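You operate a simulated robot arm through the tools that you are given. There is no shell and no other tool. Be economical: measure what you need, move in short steps, check, and stop when the job is done.

Carry out the task below with a simulated robot arm. There is one attempt and no reset: what you move stays moved.

TASK
Set the driver box to a batch of 3 at 2.5 N m.
Fine: clear the old count and NOT OK; direction IN.
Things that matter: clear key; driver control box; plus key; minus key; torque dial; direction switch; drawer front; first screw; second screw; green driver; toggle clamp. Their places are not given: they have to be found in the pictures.

It is judged by the outcome, as a careful person would: the job done as asked, and still so three seconds after it is handed in. It fails if anything else is knocked over, pushed out of place, dropped, spilled or broken.

THE ROBOT
A 6-joint arm with a two-finger parallel gripper, fixed in place. Base frame: the origin is at the foot of the arm, x ahead of it, y to its left, z up; the work surface is at about z = 844. Lengths are in mm, angles in degrees, forces in N, time in s.
With the tool pointing down near the work surface it reaches from about 260 to 680 mm from the base axis. Its first joint turns from -66.0 to 66.0 degrees. Payload 2.9 kg.
Tool frame: the origin (TCP) lies between the finger pads and is the grasp point; the fingertips stand 30 mm ahead of it; z points along the fingers, y is the line along which they close. The gripper opens to 110 mm. The fingers are 20 mm wide and 10 mm thick; the gripper's body (48 by 112 mm) begins 55 mm behind the TCP.
Orientation is that of the tool frame in the base frame, as a unit quaternion [x, y, z, w]. With the fingers straight down and closing along the base's y, the tool's x points along the base's -x, its y along +y and its z along -z.

THE INTERFACE
- The arm moves only by the tool apply_moves. Its argument "deltas" is one flat list of numbers, 7 for each row, row after row: the opening in per cent of the stroke, from 0 (shut) to 100 (fully open), then the shift along the tool's x, y, z in mm, then the turn, a rotation vector about the tool's x, y, z in degrees. In form: [grip, x, y, z, wx, wy, wz, grip, x, y, z, wx, wy, wz, ...]. A call has 1 to 10 rows; each row shifts and turns the commanded pose from where the row before left it, along the tool's axes as they then stand. A row lasts 0.2 s, in which the tool goes at most 50 mm and 8.6 degrees; a call with a longer step from one row to the next is refused whole, and so is a gripper value outside its range. A pose out of reach is approached as far as the arm can. The call stops where the force on the tool passes 40 N (or 10 N more than at its start, if that is more) or the arm is blocked; 0.2 s more then pass. The fingers move at their own pace (about 108 mm/s each) and stop on an object; they squeeze with about 40 N. The grip force told is the motor's: it shows also when the fingers shut on nothing. Time passes only in rows, and 0.2 s behind the last, so rows that do not move let the fingers close. It gives the time, the measured TCP pose, the force on the tool (base axes), the opening and the grip force at its end, in the units of the frame above (readings bear some noise).
- Cameras (640 x 400 px; columns grow to the right, rows downward): "scene" is fixed at [56.9, 413.4, 1414.7]; the picture's right is [-0.91, -0.41, 0.00], its down [-0.11, 0.25, -0.96] and it looks along [0.39, -0.88, -0.27] (base axes); focal length 314 px, centre (320, 200). "wrist" rides on the gripper at [-36, 0, -57] in the tool frame; the picture's right is [0.00, -1.00, 0.00], its down [0.97, 0.00, -0.24] and it looks along [0.24, 0.00, 0.97] (tool axes); focal length 218 px, centre (320, 200).
- get_image(camera): a new picture of that camera. No time passes.
- pixel_to_xyz(camera, pixels): for up to 12 pixels [column, row] of the newest picture of that camera ("zoom" is the newest enlarged one), the place [x, y, z] in the base frame of the surface seen there, good to about 3 mm. No time passes.
- close_up(camera, box): a new picture of the part [left, top, right, bottom] of that camera's present view, enlarged. No time passes.
- close_job(): hands the job in; it is judged then, once.

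Work in short steps. Measure before you move; look again where a grasp or a placing could have gone wrong, and mend it. You have 80 turns and 38 pictures in all, those below and enlarged ones among them. Open the gripper and draw the arm clear of the work before you hand the job in, unless the task says otherwise; then end with one line.

The tools are called after "Call:" as a command line: name --argument value ..., lists and objects as JSON in quotes. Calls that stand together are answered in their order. apply_moves: Moves the arm, as the interface text tells. Its arguments: {"type":"object","properties":{"deltas":{"type":"array"}},"required":["deltas"]} The other tools are called the same way: get_image (camera) takes a picture; pixel_to_xyz (camera, pixels) gives the place of the surface under pixels of a picture; close_up (camera, box) takes an enlarged picture of a part of a camera's view; close_job () hands the job in.

At the start:

```text
t: 0.0
tool_pos: [400.0, -224.2, 1228.3]
orientation: [0.0, 1.0, 0.0, 0.0]
wrist_force: [0.2, -0.2, 0.2]
grip_width: 110.0
finger_force: 0.1
```

scene: 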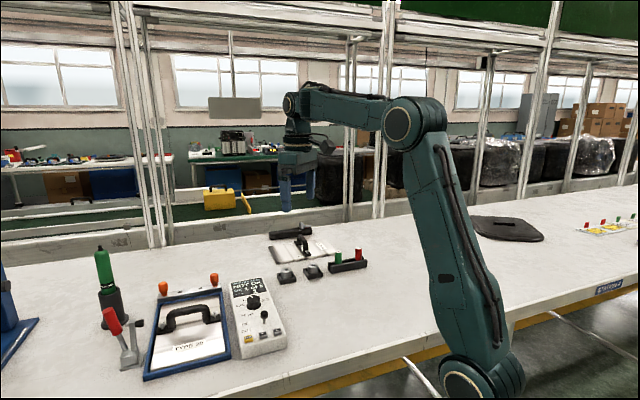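
wrist: 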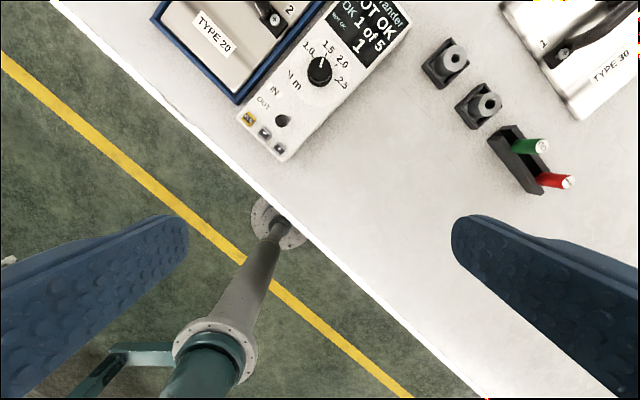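

The control box shows in both views; I enlarge it to read the keys, dial and switch.

Call:
close_up --camera "wrist" --box '[220, 0, 420, 170]'

Call:
close_up --camera "scene" --box '[215, 265, 305, 365]'

```text
2.35 times, centred on (320, 85) of wrist
```

zoom: 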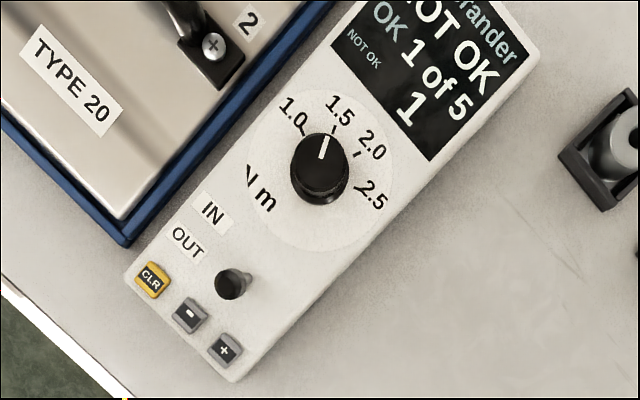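

```text
4.00 times, centred on (260, 315) of scene
```

zoom: 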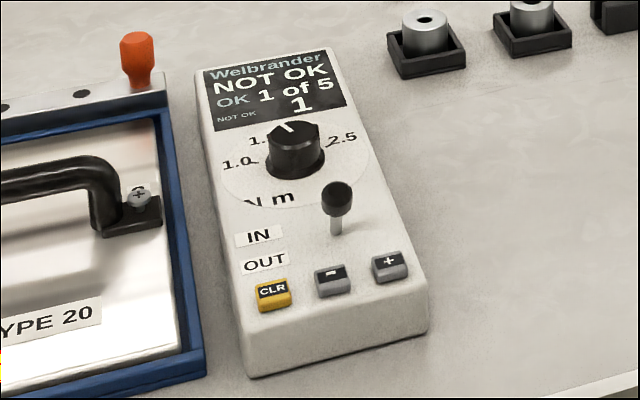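

The dial points to about 1.5, the count reads 1 of 5 and the state is NOT OK. I measure the parts in the enlarged scene view.

Call:
pixel_to_xyz --camera "zoom" --pixels '[[272, 290], [331, 273], [389, 261], [337, 195], [336, 232], [295, 130], [295, 168], [258, 235], [264, 261], [205, 75], [245, 340], [415, 290]]'

Call:
pixel_to_xyz --camera "wrist" --pixels '[[249, 118], [265, 133], [279, 148], [283, 121], [320, 69], [243, 118], [282, 160], [407, 20], [311, 51], [320, 60], [350, 83], [275, 90]]'

```text
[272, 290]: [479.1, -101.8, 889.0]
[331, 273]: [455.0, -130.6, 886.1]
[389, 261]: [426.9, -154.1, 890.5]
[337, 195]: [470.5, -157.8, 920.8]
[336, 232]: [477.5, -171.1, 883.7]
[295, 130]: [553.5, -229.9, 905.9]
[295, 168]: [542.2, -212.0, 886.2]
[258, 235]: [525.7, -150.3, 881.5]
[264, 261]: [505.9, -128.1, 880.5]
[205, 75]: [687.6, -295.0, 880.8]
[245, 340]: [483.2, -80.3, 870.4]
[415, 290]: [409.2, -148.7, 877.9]
```

```text
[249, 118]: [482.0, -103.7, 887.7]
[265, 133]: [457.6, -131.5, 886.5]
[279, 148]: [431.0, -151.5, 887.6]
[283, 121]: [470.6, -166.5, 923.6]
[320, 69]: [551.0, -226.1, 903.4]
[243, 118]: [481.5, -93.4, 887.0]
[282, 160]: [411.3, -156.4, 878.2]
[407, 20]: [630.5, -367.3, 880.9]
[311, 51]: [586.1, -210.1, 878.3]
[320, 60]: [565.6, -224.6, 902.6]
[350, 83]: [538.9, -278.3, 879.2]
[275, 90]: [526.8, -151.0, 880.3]
```

The lever knob (470,-162,921) leans toward the keys from its base (477,-170), so it is at OUT. I move above the dial for a straight view and shut the fingers on the way.

Call:
apply_moves --deltas '[0, -27, 0, 29, 0, 0, 0, 0, -27, 0, 29, 0, 0, 0, 0, -27, 0, 29, 0, 0, 0, 0, -27, 0, 29, 0, 0, 0, 0, -27, 0, 29, 0, 0, 0, 0, -9, 0, 13, 0, 0, 0, 0, 0, 0, 0, 0, 0, 0]'

Call:
get_image --camera "wrist"

```text
t: 1.6
tool_pos: [543.4, -224.9, 1070.0]
orientation: [0.0, 1.0, 0.0, 0.001]
wrist_force: [-0.3, 0.1, -0.2]
grip_width: 0.1
finger_force: 37.8
```

```text
33 pictures are left
```

wrist: 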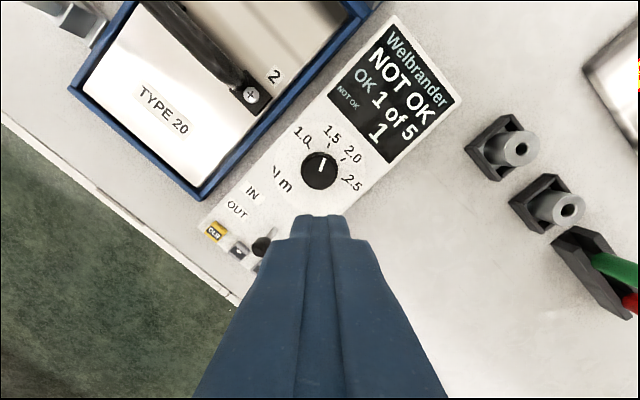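

Call:
close_up --camera "wrist" --box '[270, 110, 382, 210]'

```text
4.00 times, centred on (326, 160) of wrist
```

zoom: 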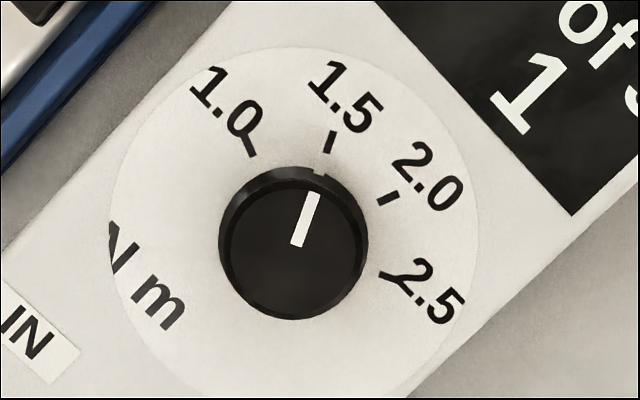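

The marks are clear now. I measure the ticks, the knob and the pointer ends to get the turn angle.

Call:
pixel_to_xyz --camera "zoom" --pixels '[[252, 148], [330, 141], [389, 198], [392, 277], [296, 244], [313, 194], [225, 245], [362, 245], [293, 180], [293, 310], [288, 246], [110, 215]]'

```text
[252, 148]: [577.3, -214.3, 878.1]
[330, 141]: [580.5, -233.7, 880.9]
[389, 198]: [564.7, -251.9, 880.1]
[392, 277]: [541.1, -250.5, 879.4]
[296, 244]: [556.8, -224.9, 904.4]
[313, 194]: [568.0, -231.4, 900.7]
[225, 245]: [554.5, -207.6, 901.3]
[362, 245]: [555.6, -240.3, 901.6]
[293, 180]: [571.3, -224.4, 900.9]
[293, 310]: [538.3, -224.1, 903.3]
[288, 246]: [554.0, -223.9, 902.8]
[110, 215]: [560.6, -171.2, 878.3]
```

Knob centre is about (555,-224) and the pointer is at 1.5; 2.5 lies about 95° clockwise. I first go over the CLR key at (480.5,-102.7).

Call:
apply_moves --deltas '[0, 16, 30, 0, 0, 0, 0, 0, 16, 30, 0, 0, 0, 0, 0, 16, 31, 0, 0, 0, 0, 0, 15, 31, 0, 0, 0, 0, 0, 0, 0, 48, 0, 0, 0, 0, 0, 0, 48, 0, 0, 0, 0, 0, 0, 44, 0, 0, 0, 0, 0, 0, 0, 0, 0, 0]'

Call:
get_image --camera "wrist"

```text
t: 3.4
tool_pos: [480.9, -105.0, 929.8]
orientation: [0.0, 1.0, 0.001, 0.0]
wrist_force: [0.3, -0.2, 0.7]
grip_width: 0.0
finger_force: 37.5
```

```text
31 pictures are left
```

wrist: 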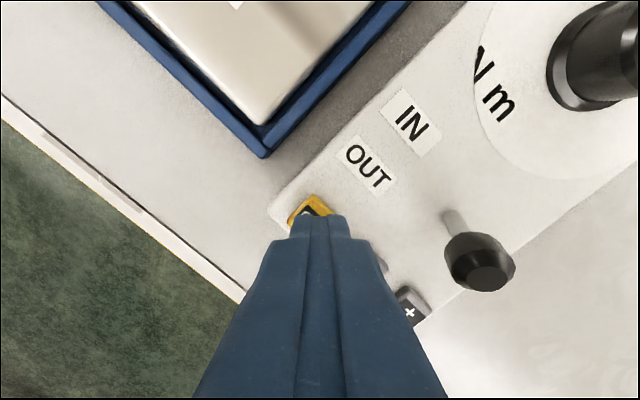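

The tip stands over CLR, about 12 mm above it. I press down in small steps.

Call:
apply_moves --deltas '[0, 0, 2, 9, 0, 0, 0, 0, 0, 0, 2, 0, 0, 0, 0, 0, 0, 1.5, 0, 0, 0, 0, 0, 0, 1.5, 0, 0, 0]'

Call:
close_up --camera "scene" --box '[215, 265, 305, 365]'

```text
t: 4.4
tool_pos: [480.8, -101.9, 916.9]
orientation: [0.0, 1.0, 0.0, 0.002]
wrist_force: [-0.3, -0.7, 1.7]
grip_width: 0.1
finger_force: 38.0
```

```text
4.00 times, centred on (260, 315) of scene
```

zoom: 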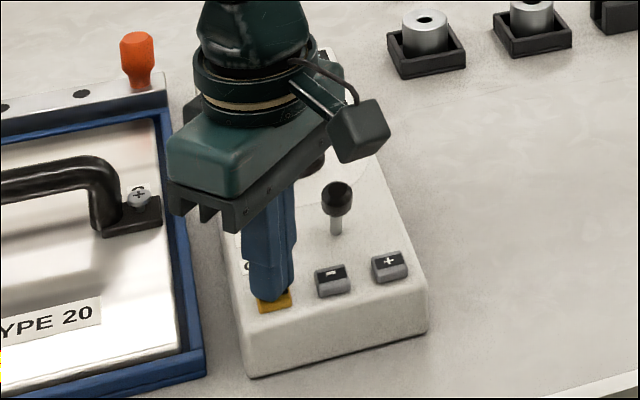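

The tip is just touching (1.7 N). I press a little deeper.

Call:
apply_moves --deltas '[0, 0, 0, 1, 0, 0, 0, 0, 0, 0, 1, 0, 0, 0]'

```text
t: 5.0
tool_pos: [481.4, -101.9, 915.1]
orientation: [-0.001, 1.0, 0.0, -0.001]
wrist_force: [-5.5, 0.0, 9.3]
grip_width: 0.1
finger_force: 37.3
```

Call:
apply_moves --deltas '[0, 0, 0, 0.7, 0, 0, 0]'

```text
t: 5.4
tool_pos: [482.2, -100.9, 914.7]
orientation: [0.0, 1.0, -0.001, 0.001]
wrist_force: [-7.0, 1.3, 15.9]
grip_width: 0.0
finger_force: 37.7
```

The force now rises steeply (15.9 N), so the key has bottomed. I lift and back off to see the display.

Call:
apply_moves --deltas '[0, 0, 0, -12, 0, 0, 0, 0, 0, 0, -45, 0, 0, 0, 0, -20, -20, -40, 0, 0, 0, 0, -20, -20, -40, 0, 0, 0, 0, 0, 0, 0, 0, 0, 0]'

Call:
get_image --camera "wrist"

```text
t: 6.6
tool_pos: [519.6, -138.7, 1046.4]
orientation: [0.0, 1.0, 0.0, 0.0]
wrist_force: [-0.1, 0.1, -0.6]
grip_width: 0.3
finger_force: 37.8
```

```text
29 pictures are left
```

wrist: 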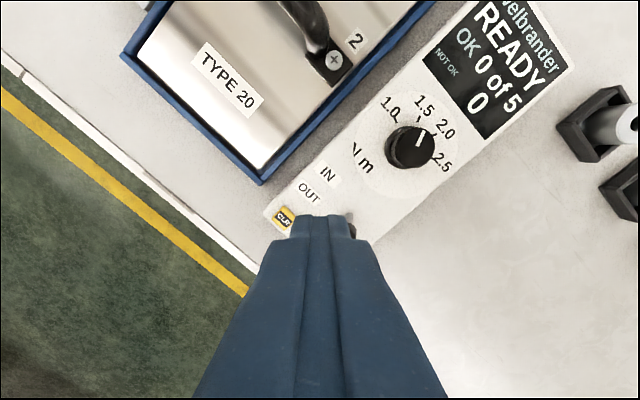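

CLR worked: READY, 0 of 5. Next the minus key at (456,-130.5).

Call:
apply_moves --deltas '[0, 32, 4, 0, 0, 0, 0, 0, 32, 4, 0, 0, 0, 0, 0, 0, 0, 45, 0, 0, 0, 0, 0, 0, 45, 0, 0, 0, 0, 0, 0, 28, 0, 0, 0, 0, 0, 0, 0, 0, 0, 0]'

Call:
get_image --camera "wrist"

```text
t: 8.0
tool_pos: [458.4, -133.5, 933.0]
orientation: [0.0, 1.0, 0.0, 0.0]
wrist_force: [0.0, 0.4, 0.0]
grip_width: 0.1
finger_force: 37.5
```

```text
28 pictures are left
```

wrist: 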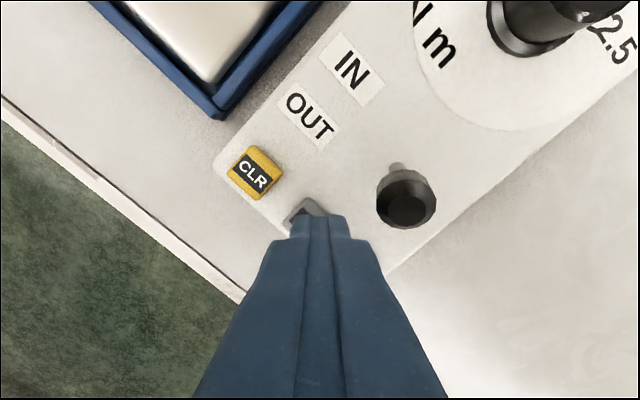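

The tip is slightly right of the key centre; I correct by (−2,+3) and press to about z 914.7.

Call:
apply_moves --deltas '[0, 2, 3, 7, 0, 0, 0, 0, 0, 0, 7, 0, 0, 0, 0, 0, 0, 2, 0, 0, 0, 0, 0, 0, 1.5, 0, 0, 0]'

```text
t: 9.0
tool_pos: [453.4, -130.9, 916.9]
orientation: [-0.001, 1.0, 0.0, 0.001]
wrist_force: [2.4, 0.9, 2.6]
grip_width: 0.0
finger_force: 37.4
```

Call:
apply_moves --deltas '[0, 0, 0, 1, 0, 0, 0, 0, 0, 0, 1, 0, 0, 0]'

```text
t: 9.6
tool_pos: [453.2, -129.8, 915.2]
orientation: [0.0, 1.0, 0.0, 0.0]
wrist_force: [-13.0, 4.6, 36.8]
grip_width: 0.0
finger_force: 37.9
```

The key bottomed at 36.8 N. I lift and check the display.

Call:
apply_moves --deltas '[0, 0, 0, -12, 0, 0, 0, 0, 0, 0, -35, 0, 0, 0, 0, -32, -4, -35, 0, 0, 0, 0, -32, -4, -35, 0, 0, 0, 0, 0, 0, 0, 0, 0, 0]'

Call:
get_image --camera "wrist"

```text
t: 10.8
tool_pos: [521.2, -137.6, 1028.0]
orientation: [-0.001, 1.0, 0.0, 0.0]
wrist_force: [0.2, 0.5, -0.8]
grip_width: 0.3
finger_force: 38.0
```

```text
27 pictures are left
```

wrist: 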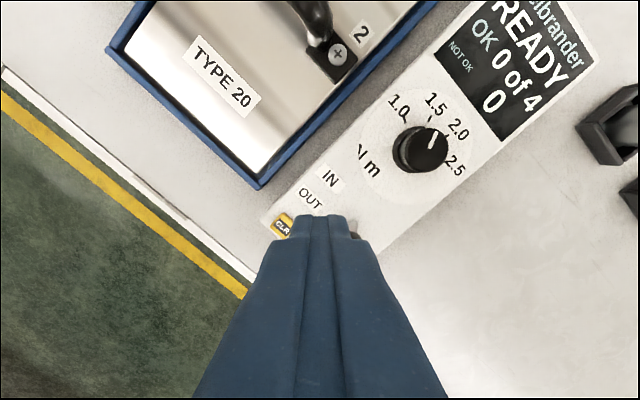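

It reads 0 of 4, so one more press of minus, the same way.

Call:
apply_moves --deltas '[0, 33, 3.5, 0, 0, 0, 0, 0, 32, 3.5, 0, 0, 0, 0, 0, 0, 0, 45, 0, 0, 0, 0, 0, 0, 45, 0, 0, 0, 0, 0, 0, 14, 0, 0, 0, 0, 0, 0, 0, 0, 0, 0]'

```text
t: 12.2
tool_pos: [456.2, -132.2, 923.9]
orientation: [0.0, 1.0, 0.001, 0.0]
wrist_force: [-1.3, 0.0, 0.3]
grip_width: 0.0
finger_force: 37.5
```

Call:
apply_moves --deltas '[0, 1, 1.5, 5, 0, 0, 0, 0, 0, 0, 2, 0, 0, 0, 0, 0, 0, 1.5, 0, 0, 0]'

```text
t: 13.0
tool_pos: [453.2, -129.9, 917.5]
orientation: [0.0, 1.0, 0.0, 0.0]
wrist_force: [0.7, 0.2, 1.9]
grip_width: 0.1
finger_force: 37.6
```

Call:
apply_moves --deltas '[0, 0, 0, 1.5, 0, 0, 0, 0, 0, 0, 0.5, 0, 0, 0]'

```text
t: 13.6
tool_pos: [453.0, -130.5, 916.0]
orientation: [0.0, 1.0, 0.0, 0.001]
wrist_force: [1.9, -0.9, 3.2]
grip_width: 0.0
finger_force: 38.1
```

Call:
apply_moves --deltas '[0, 0, 0, 1, 0, 0, 0]'

```text
t: 14.0
tool_pos: [453.1, -129.7, 915.1]
orientation: [0.0, 1.0, 0.0, 0.0]
wrist_force: [-2.5, -0.6, 13.3]
grip_width: 0.0
finger_force: 37.9
```

Bottomed again (13 N); I lift and look.

Call:
apply_moves --deltas '[0, 0, 0, -12, 0, 0, 0, 0, 0, 0, -35, 0, 0, 0, 0, -32, -4, -35, 0, 0, 0, 0, -32, -4, -35, 0, 0, 0, 0, 0, 0, 0, 0, 0, 0]'

Call:
get_image --camera "wrist"

```text
t: 15.2
tool_pos: [519.4, -136.3, 1029.8]
orientation: [0.0, 1.0, -0.001, 0.0]
wrist_force: [0.0, 0.4, -0.1]
grip_width: 0.1
finger_force: 37.6
```

```text
26 pictures are left
```

wrist: 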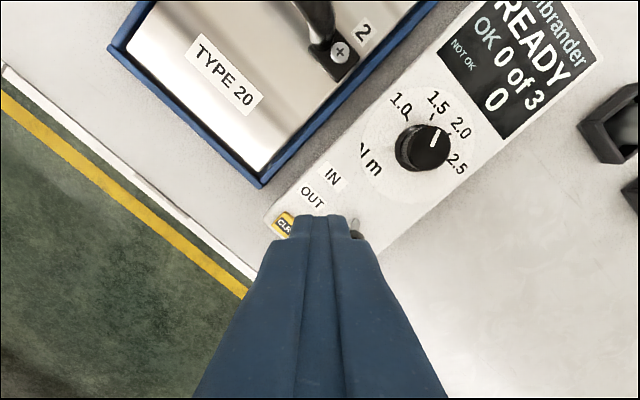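

Batch is 3. Next the lever: I turn the tool −44° so a flat finger side faces it, and go behind it (OUT side) at (446,-137), tip height ~908.

Call:
apply_moves --deltas '[0, 0, 0, 0, 0, 0, -7.333, 0, 0, 0, 0, 0, 0, -7.333, 0, 0, 0, 0, 0, 0, -7.333, 0, 0, 0, 0, 0, 0, -7.333, 0, 0, 0, 0, 0, 0, -7.333, 0, 0, 0, 0, 0, 0, -7.333, 0, 17.8, 16.8, 0, 0, 0, 0, 0, 17.8, 16.8, 0, 0, 0, 0, 0, 17.8, 16.8, 0, 0, 0, 0, 0, 0, 0, 30, 0, 0, 0]'

Call:
get_image --camera "wrist"

```text
t: 17.4
tool_pos: [441.8, -138.2, 999.5]
orientation: [-0.375, 0.927, 0.0, 0.0]
wrist_force: [0.6, 0.3, -0.1]
grip_width: 0.0
finger_force: 37.6
```

```text
25 pictures are left
```

wrist: 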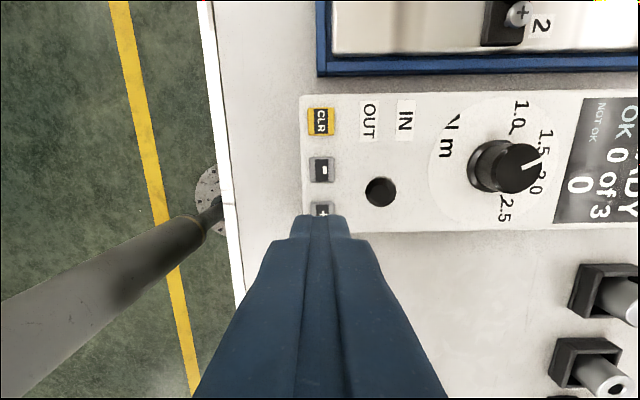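

The box is now square to the tool. I measure the lever knob again before pushing.

Call:
pixel_to_xyz --camera "wrist" --pixels '[[380, 191], [366, 191], [394, 192], [380, 178], [380, 205], [321, 170]]'

```text
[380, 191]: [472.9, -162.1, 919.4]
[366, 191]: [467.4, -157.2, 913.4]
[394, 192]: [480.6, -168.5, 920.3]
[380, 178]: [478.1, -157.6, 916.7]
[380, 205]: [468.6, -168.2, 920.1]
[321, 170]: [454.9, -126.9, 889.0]
```

Knob centre (473,-163); I shift sideways −5 mm, descend 62 mm, and approach.

Call:
apply_moves --deltas '[0, -5, 0, 31, 0, 0, 0, 0, 0, 0, 31, 0, 0, 0, 0, 0, -9, 0, 0, 0, 0, 0, 0, -9, 0, 0, 0, 0, 0, 0, 0, 0, 0, 0, 0]'

Call:
get_image --camera "wrist"

```text
t: 18.6
tool_pos: [458.1, -148.1, 940.0]
orientation: [-0.375, 0.927, 0.0, -0.001]
wrist_force: [0.7, 0.2, 0.8]
grip_width: 0.1
finger_force: 38.0
```

```text
24 pictures are left
```

wrist: 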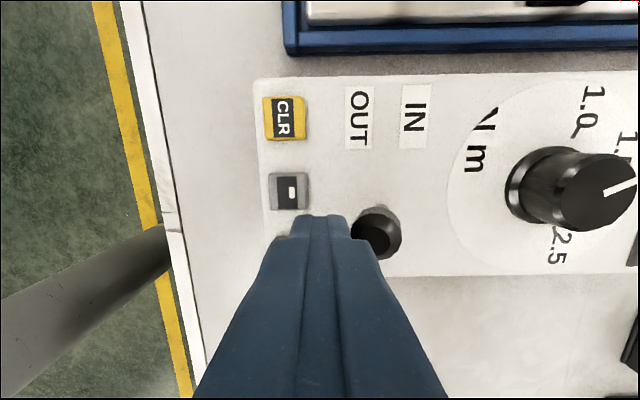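

The finger is beside the knob and level with it. I push toward IN in 4 mm steps.

Call:
apply_moves --deltas '[0, 0, -4, 1, 0, 0, 0, 0, 0, -4, 0, 0, 0, 0, 0, 0, -4, 0, 0, 0, 0, 0, 0, -4, 0, 0, 0, 0, 0, 0, 0, 0, 0, 0, 0]'

Call:
get_image --camera "wrist"

```text
t: 19.8
tool_pos: [470.9, -160.4, 938.4]
orientation: [-0.375, 0.927, 0.0, 0.0]
wrist_force: [0.6, 0.1, -0.1]
grip_width: 0.0
finger_force: 37.8
```

```text
23 pictures are left
```

wrist: 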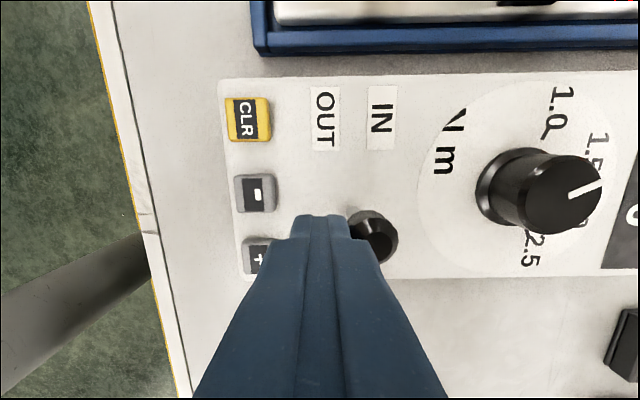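

The knob has moved over toward IN (now 127 px from CLR, was 92). I push 3 mm more, then back off and lift.

Call:
apply_moves --deltas '[0, 0, -3, 0, 0, 0, 0, 0, 0, 0, 0, 0, 0, 0]'

Call:
apply_moves --deltas '[0, 0, 15, 0, 0, 0, 0, 0, 0, 0, -45, 0, 0, 0, 0, 0, 0, -35, 0, 0, 0, 0, 0, 0, 0, 0, 0, 0]'

Call:
get_image --camera "wrist"

```text
t: 20.4
tool_pos: [472.9, -163.2, 939.8]
orientation: [-0.374, 0.927, 0.0, 0.0]
wrist_force: [0.1, -0.2, -0.2]
grip_width: 0.0
finger_force: 37.4
```

```text
t: 21.4
tool_pos: [461.4, -154.6, 1016.7]
orientation: [-0.375, 0.927, 0.0, 0.0]
wrist_force: [0.5, 0.0, 0.8]
grip_width: 0.1
finger_force: 37.3
```

```text
22 pictures are left
```

wrist: 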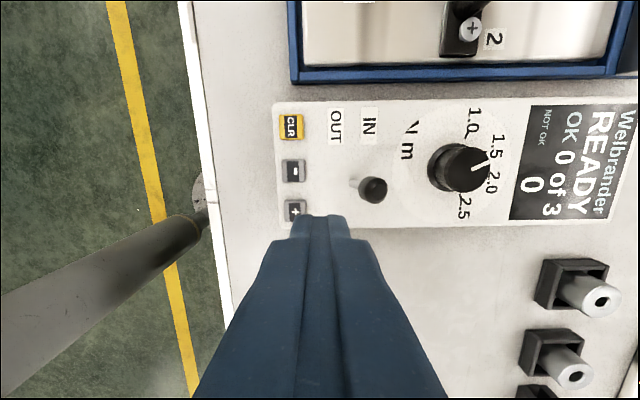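

The lever now leans to IN. Next I move above the dial (555,-224) with the gripper opened to about 60 mm.

Call:
apply_moves --deltas '[55, -6.4, -38.3, 0, 0, 0, 0, 55, -6.4, -38.3, 0, 0, 0, 0, 55, -6.3, -38.4, 0, 0, 0, 0, 55, 0, 0, 30, 0, 0, 0, 55, 0, 0, 30, 0, 0, 0, 55, 0, 0, 0, 0, 0, 0]'

Call:
get_image --camera "wrist"

```text
t: 22.8
tool_pos: [554.8, -220.0, 961.7]
orientation: [-0.375, 0.927, 0.0, 0.0]
wrist_force: [-0.6, -0.5, -0.3]
grip_width: 60.5
finger_force: 0.0
```

```text
21 pictures are left
```

wrist: 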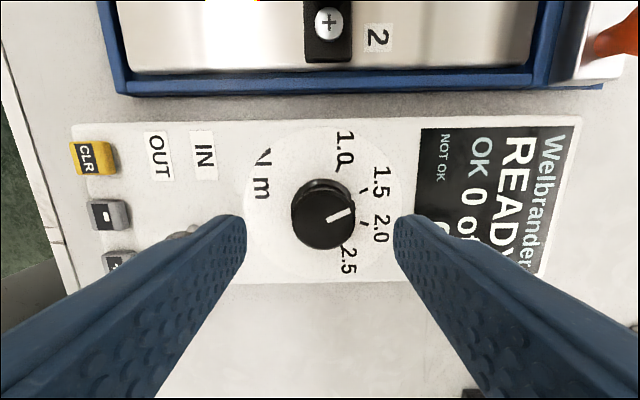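

Call:
pixel_to_xyz --camera "wrist" --pixels '[[322, 219], [294, 219], [350, 219], [322, 192], [322, 246], [629, 30], [205, 235], [333, 219], [349, 211]]'

```text
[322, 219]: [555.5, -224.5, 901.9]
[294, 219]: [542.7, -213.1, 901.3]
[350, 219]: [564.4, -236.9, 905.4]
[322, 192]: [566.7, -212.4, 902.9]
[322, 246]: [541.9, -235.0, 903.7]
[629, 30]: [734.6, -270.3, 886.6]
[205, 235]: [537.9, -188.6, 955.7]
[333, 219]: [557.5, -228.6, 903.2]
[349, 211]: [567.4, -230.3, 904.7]
```

The knob centre is (554,-224.5). I correct by a few mm, descend so the tips stop about 5 mm above the panel, and close.

Call:
apply_moves --deltas '[55, 3.5, -1.5, 20, 0, 0, 0, 55, 0, 0, 20, 0, 0, 0, 55, 0, 0, 6, 0, 0, 0, 55, 0, 0, 0, 0, 0, 0]'

Call:
get_image --camera "wrist"

```text
t: 23.8
tool_pos: [553.7, -224.3, 914.0]
orientation: [-0.375, 0.927, 0.0, 0.0]
wrist_force: [-0.5, -0.5, 0.0]
grip_width: 60.3
finger_force: 0.0
```

```text
20 pictures are left
```

wrist: 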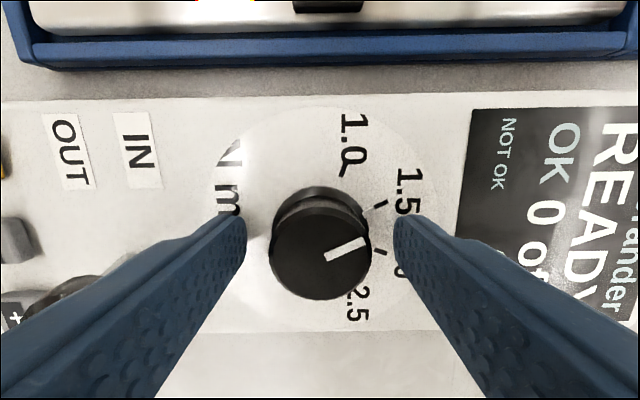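

Centred. I close on the knob.

Call:
apply_moves --deltas '[35, 0, 0, -1, 0, 0, 0, 26, 0, 0, 0, 0, 0, 0, 20, 0, 0, 0, 0, 0, 0, 20, 0, 0, 0, 0, 0, 0]'

```text
t: 24.8
tool_pos: [553.7, -224.6, 914.3]
orientation: [-0.374, 0.928, 0.001, 0.0]
wrist_force: [5.5, -6.2, -4.8]
grip_width: 34.9
finger_force: 45.1
```

Gripped at 34.9 mm. I turn clockwise 40° first and check that the pointer follows.

Call:
apply_moves --deltas '[20, 0, -0.7, 0, 0, 0, 8, 20, 0, 0, 0, 0, 0, 8, 20, 0, 0, 0, 0, 0, 8, 20, 0, 0, 0, 0, 0, 8, 20, 0, 0, 0, 0, 0, 8, 20, 0, 0, 0, 0, 0, 0]'

Call:
get_image --camera "wrist"

```text
t: 26.2
tool_pos: [555.6, -225.2, 914.5]
orientation: [-0.035, 0.999, 0.001, 0.001]
wrist_force: [11.7, -0.9, 3.3]
grip_width: 35.4
finger_force: 45.1
```

```text
19 pictures are left
```

wrist: 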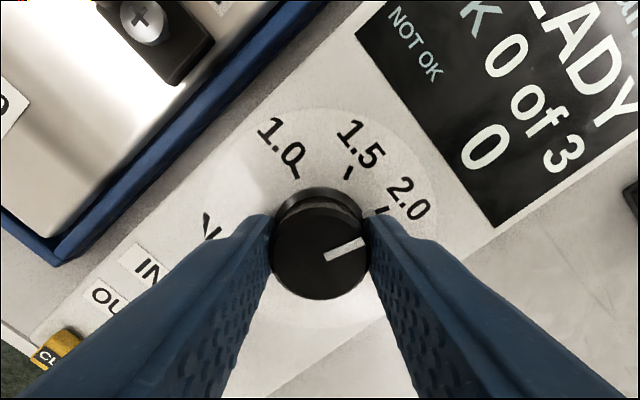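

The pointer turned with the gripper. I turn the remaining 55°.

Call:
apply_moves --deltas '[20, -0.8, 0, 0, 0, 0, 8, 20, 0, 0, 0, 0, 0, 8, 20, 0, 0, 0, 0, 0, 8, 20, 0, 0, 0, 0, 0, 8, 20, 0, 0, 0, 0, 0, 8, 20, 0, 0, 0, 0, 0, 8, 20, 0, 0, 0, 0, 0, 7, 20, 0, 0, 0, 0, 0, 0]'

Call:
get_image --camera "wrist"

```text
t: 28.0
tool_pos: [554.2, -227.2, 913.9]
orientation: [0.435, 0.901, 0.0, 0.0]
wrist_force: [-17.0, -19.3, 23.7]
grip_width: 35.2
finger_force: 45.1
```

```text
18 pictures are left
```

wrist: 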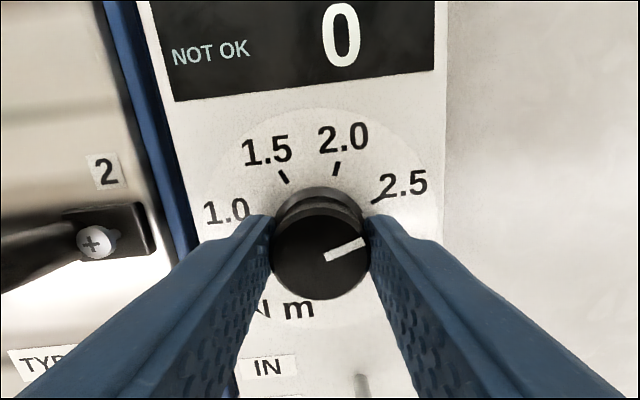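

The pointer aims near the 2.5 mark. I open, lift and look straight down.

Call:
apply_moves --deltas '[40, 0, 0, 0, 0, 0, 0, 55, 0, 0, 0, 0, 0, 0, 55, 0, 0, 0, 0, 0, 0, 55, 0, 0, -40, 0, 0, 0, 55, 0, 0, -40, 0, 0, 0, 55, 20, 0, -40, 0, 0, 0, 55, 0, 0, 0, 0, 0, 0]'

Call:
get_image --camera "wrist"

Call:
close_up --camera "wrist" --box '[262, 80, 374, 180]'

```text
t: 29.6
tool_pos: [542.9, -208.6, 1031.6]
orientation: [0.431, 0.902, 0.0, 0.001]
wrist_force: [-0.3, 0.2, 0.0]
grip_width: 60.4
finger_force: 0.2
```

```text
17 pictures are left
```

wrist: 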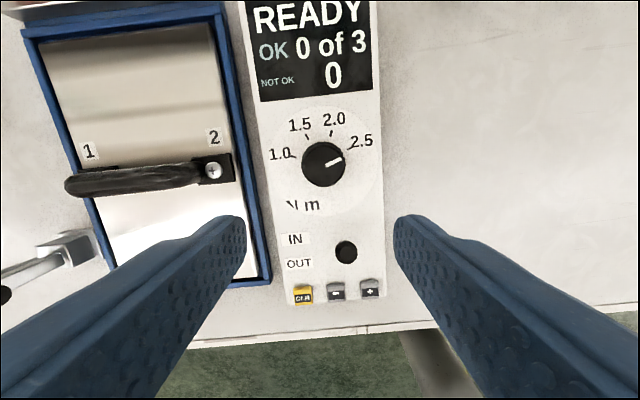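

```text
4.00 times, centred on (318, 130) of wrist
```

zoom: 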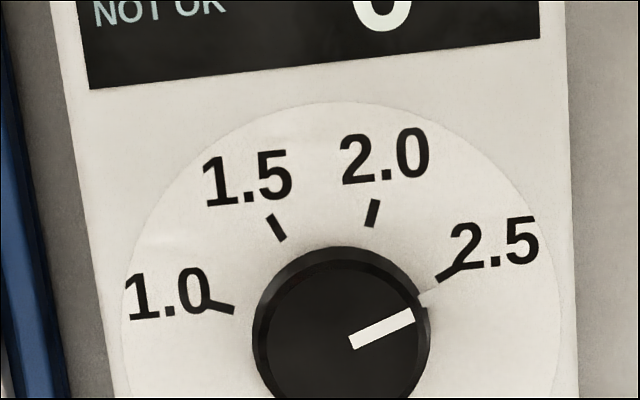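

The ticks are 45° apart, with 2.5 at about 30° in the picture and the pointer at about 23–24°, so it overshot by roughly 6°. I go back to grip the knob again.

Call:
apply_moves --deltas '[55, -19.3, -1.3, 20, 0, 0, 0, 55, 0, 0, 40, 0, 0, 0, 55, 0, 0, 40, 0, 0, 0, 55, 0, 0, 15, 0, 0, 0, 55, 0, 0, 0, 0, 0, 0]'

Call:
get_image --camera "wrist"

```text
t: 30.8
tool_pos: [555.2, -223.6, 917.6]
orientation: [0.43, 0.903, 0.0, 0.0]
wrist_force: [0.0, -0.5, 0.6]
grip_width: 60.3
finger_force: 0.1
```

```text
15 pictures are left
```

wrist: 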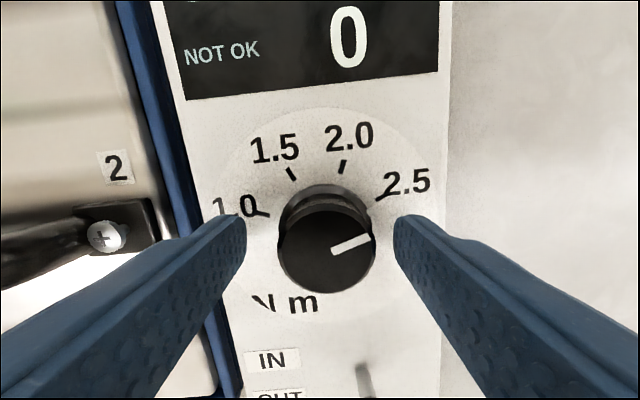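

The knob is about 6 px right of centre (2 mm). I correct, close, and turn back 6°.

Call:
apply_moves --deltas '[55, 0, -2, 2, 0, 0, 0, 35, 0, 0, 0, 0, 0, 0, 26, 0, 0, 0, 0, 0, 0, 20, 0, 0, 0, 0, 0, 0, 20, 0, 0, 0, 0, 0, 0, 20, 0, 0, 0, 0, 0, -3, 20, 0, 0, 0, 0, 0, -3, 20, 0, 0, 0, 0, 0, 0]'

Call:
apply_moves --deltas '[40, 0, 0, 0, 0, 0, 0, 55, 0, 0, 0, 0, 0, 0, 55, 0, 0, 0, 0, 0, 0, 55, 0, 0, -40, 0, 0, 0, 55, 0, 0, -40, 0, 0, 0, 55, 20, 0, -40, 0, 0, 0, 55, 0, 0, 0, 0, 0, 0]'

Call:
close_up --camera "wrist" --box '[262, 80, 374, 180]'

```text
t: 32.6
tool_pos: [553.2, -224.7, 916.0]
orientation: [0.382, 0.924, 0.0, 0.0]
wrist_force: [12.7, 4.2, -6.1]
grip_width: 35.3
finger_force: 44.5
```

```text
t: 34.2
tool_pos: [538.1, -208.7, 1037.8]
orientation: [0.383, 0.924, 0.0, -0.001]
wrist_force: [0.7, 0.5, -1.0]
grip_width: 60.3
finger_force: 0.1
```

```text
4.00 times, centred on (318, 130) of wrist
```

zoom: 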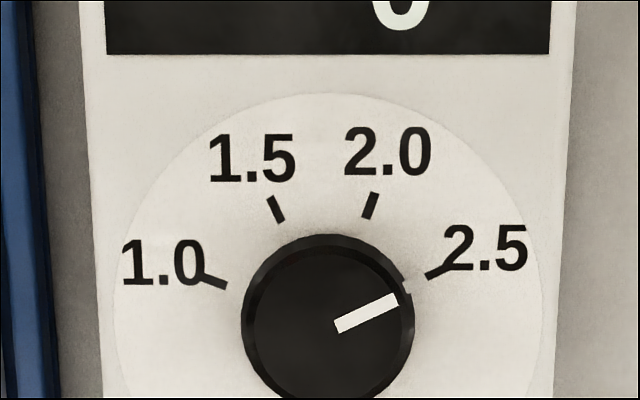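

The pointer (about 25°) now lines up with the 2.5 tick (about 24.6°). I lift the arm clear and verify everything.

Call:
apply_moves --deltas '[70, 0, 0, -40, 0, 0, 0, 70, 0, 0, -40, 0, 0, 0, 70, 0, 0, -40, 0, 0, 0, 70, 0, 0, -40, 0, 0, 0, 70, 0, 0, 0, 0, 0, 0]'

Call:
get_image --camera "wrist"

Call:
get_image --camera "scene"

Call:
close_up --camera "scene" --box '[215, 265, 305, 365]'

```text
t: 35.4
tool_pos: [539.6, -213.1, 1199.3]
orientation: [0.383, 0.924, -0.001, 0.0]
wrist_force: [0.2, -0.1, 0.2]
grip_width: 77.1
finger_force: 0.2
```

```text
13 pictures are left
```

wrist: 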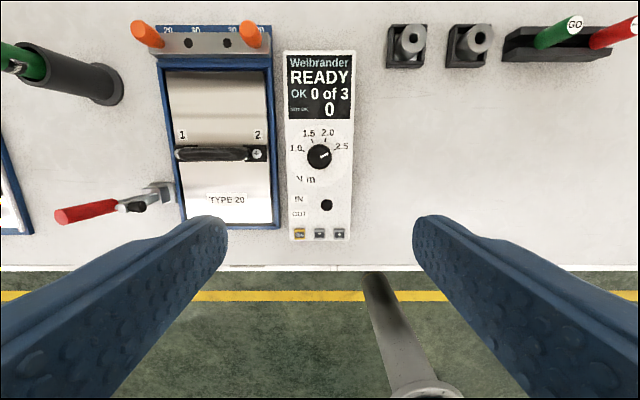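

```text
12 pictures are left
```

scene: 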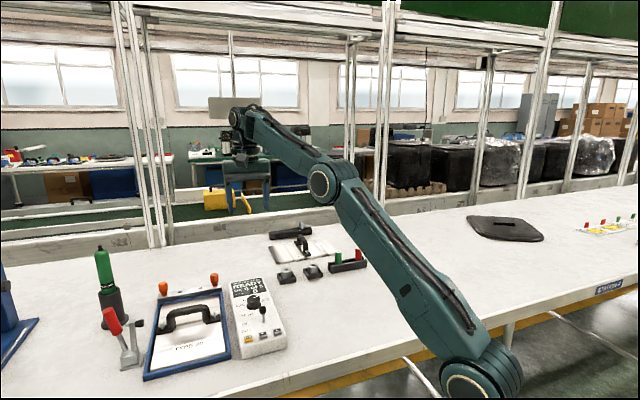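

```text
4.00 times, centred on (260, 315) of scene
```

zoom: 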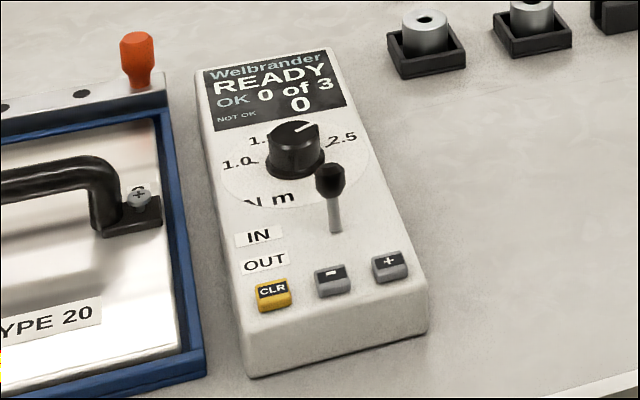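

The display shows READY, 0 of 3 and 0. The dial is at 2.5, the lever is at IN, and the box has not moved, so I hand the job in.

Call:
close_job

```text
The job is handed in.
```

The driver box is set to a batch of 3 at 2.5 N m, with the old count and NOT OK cleared (display reads READY, 0 of 3) and the direction switch at IN.
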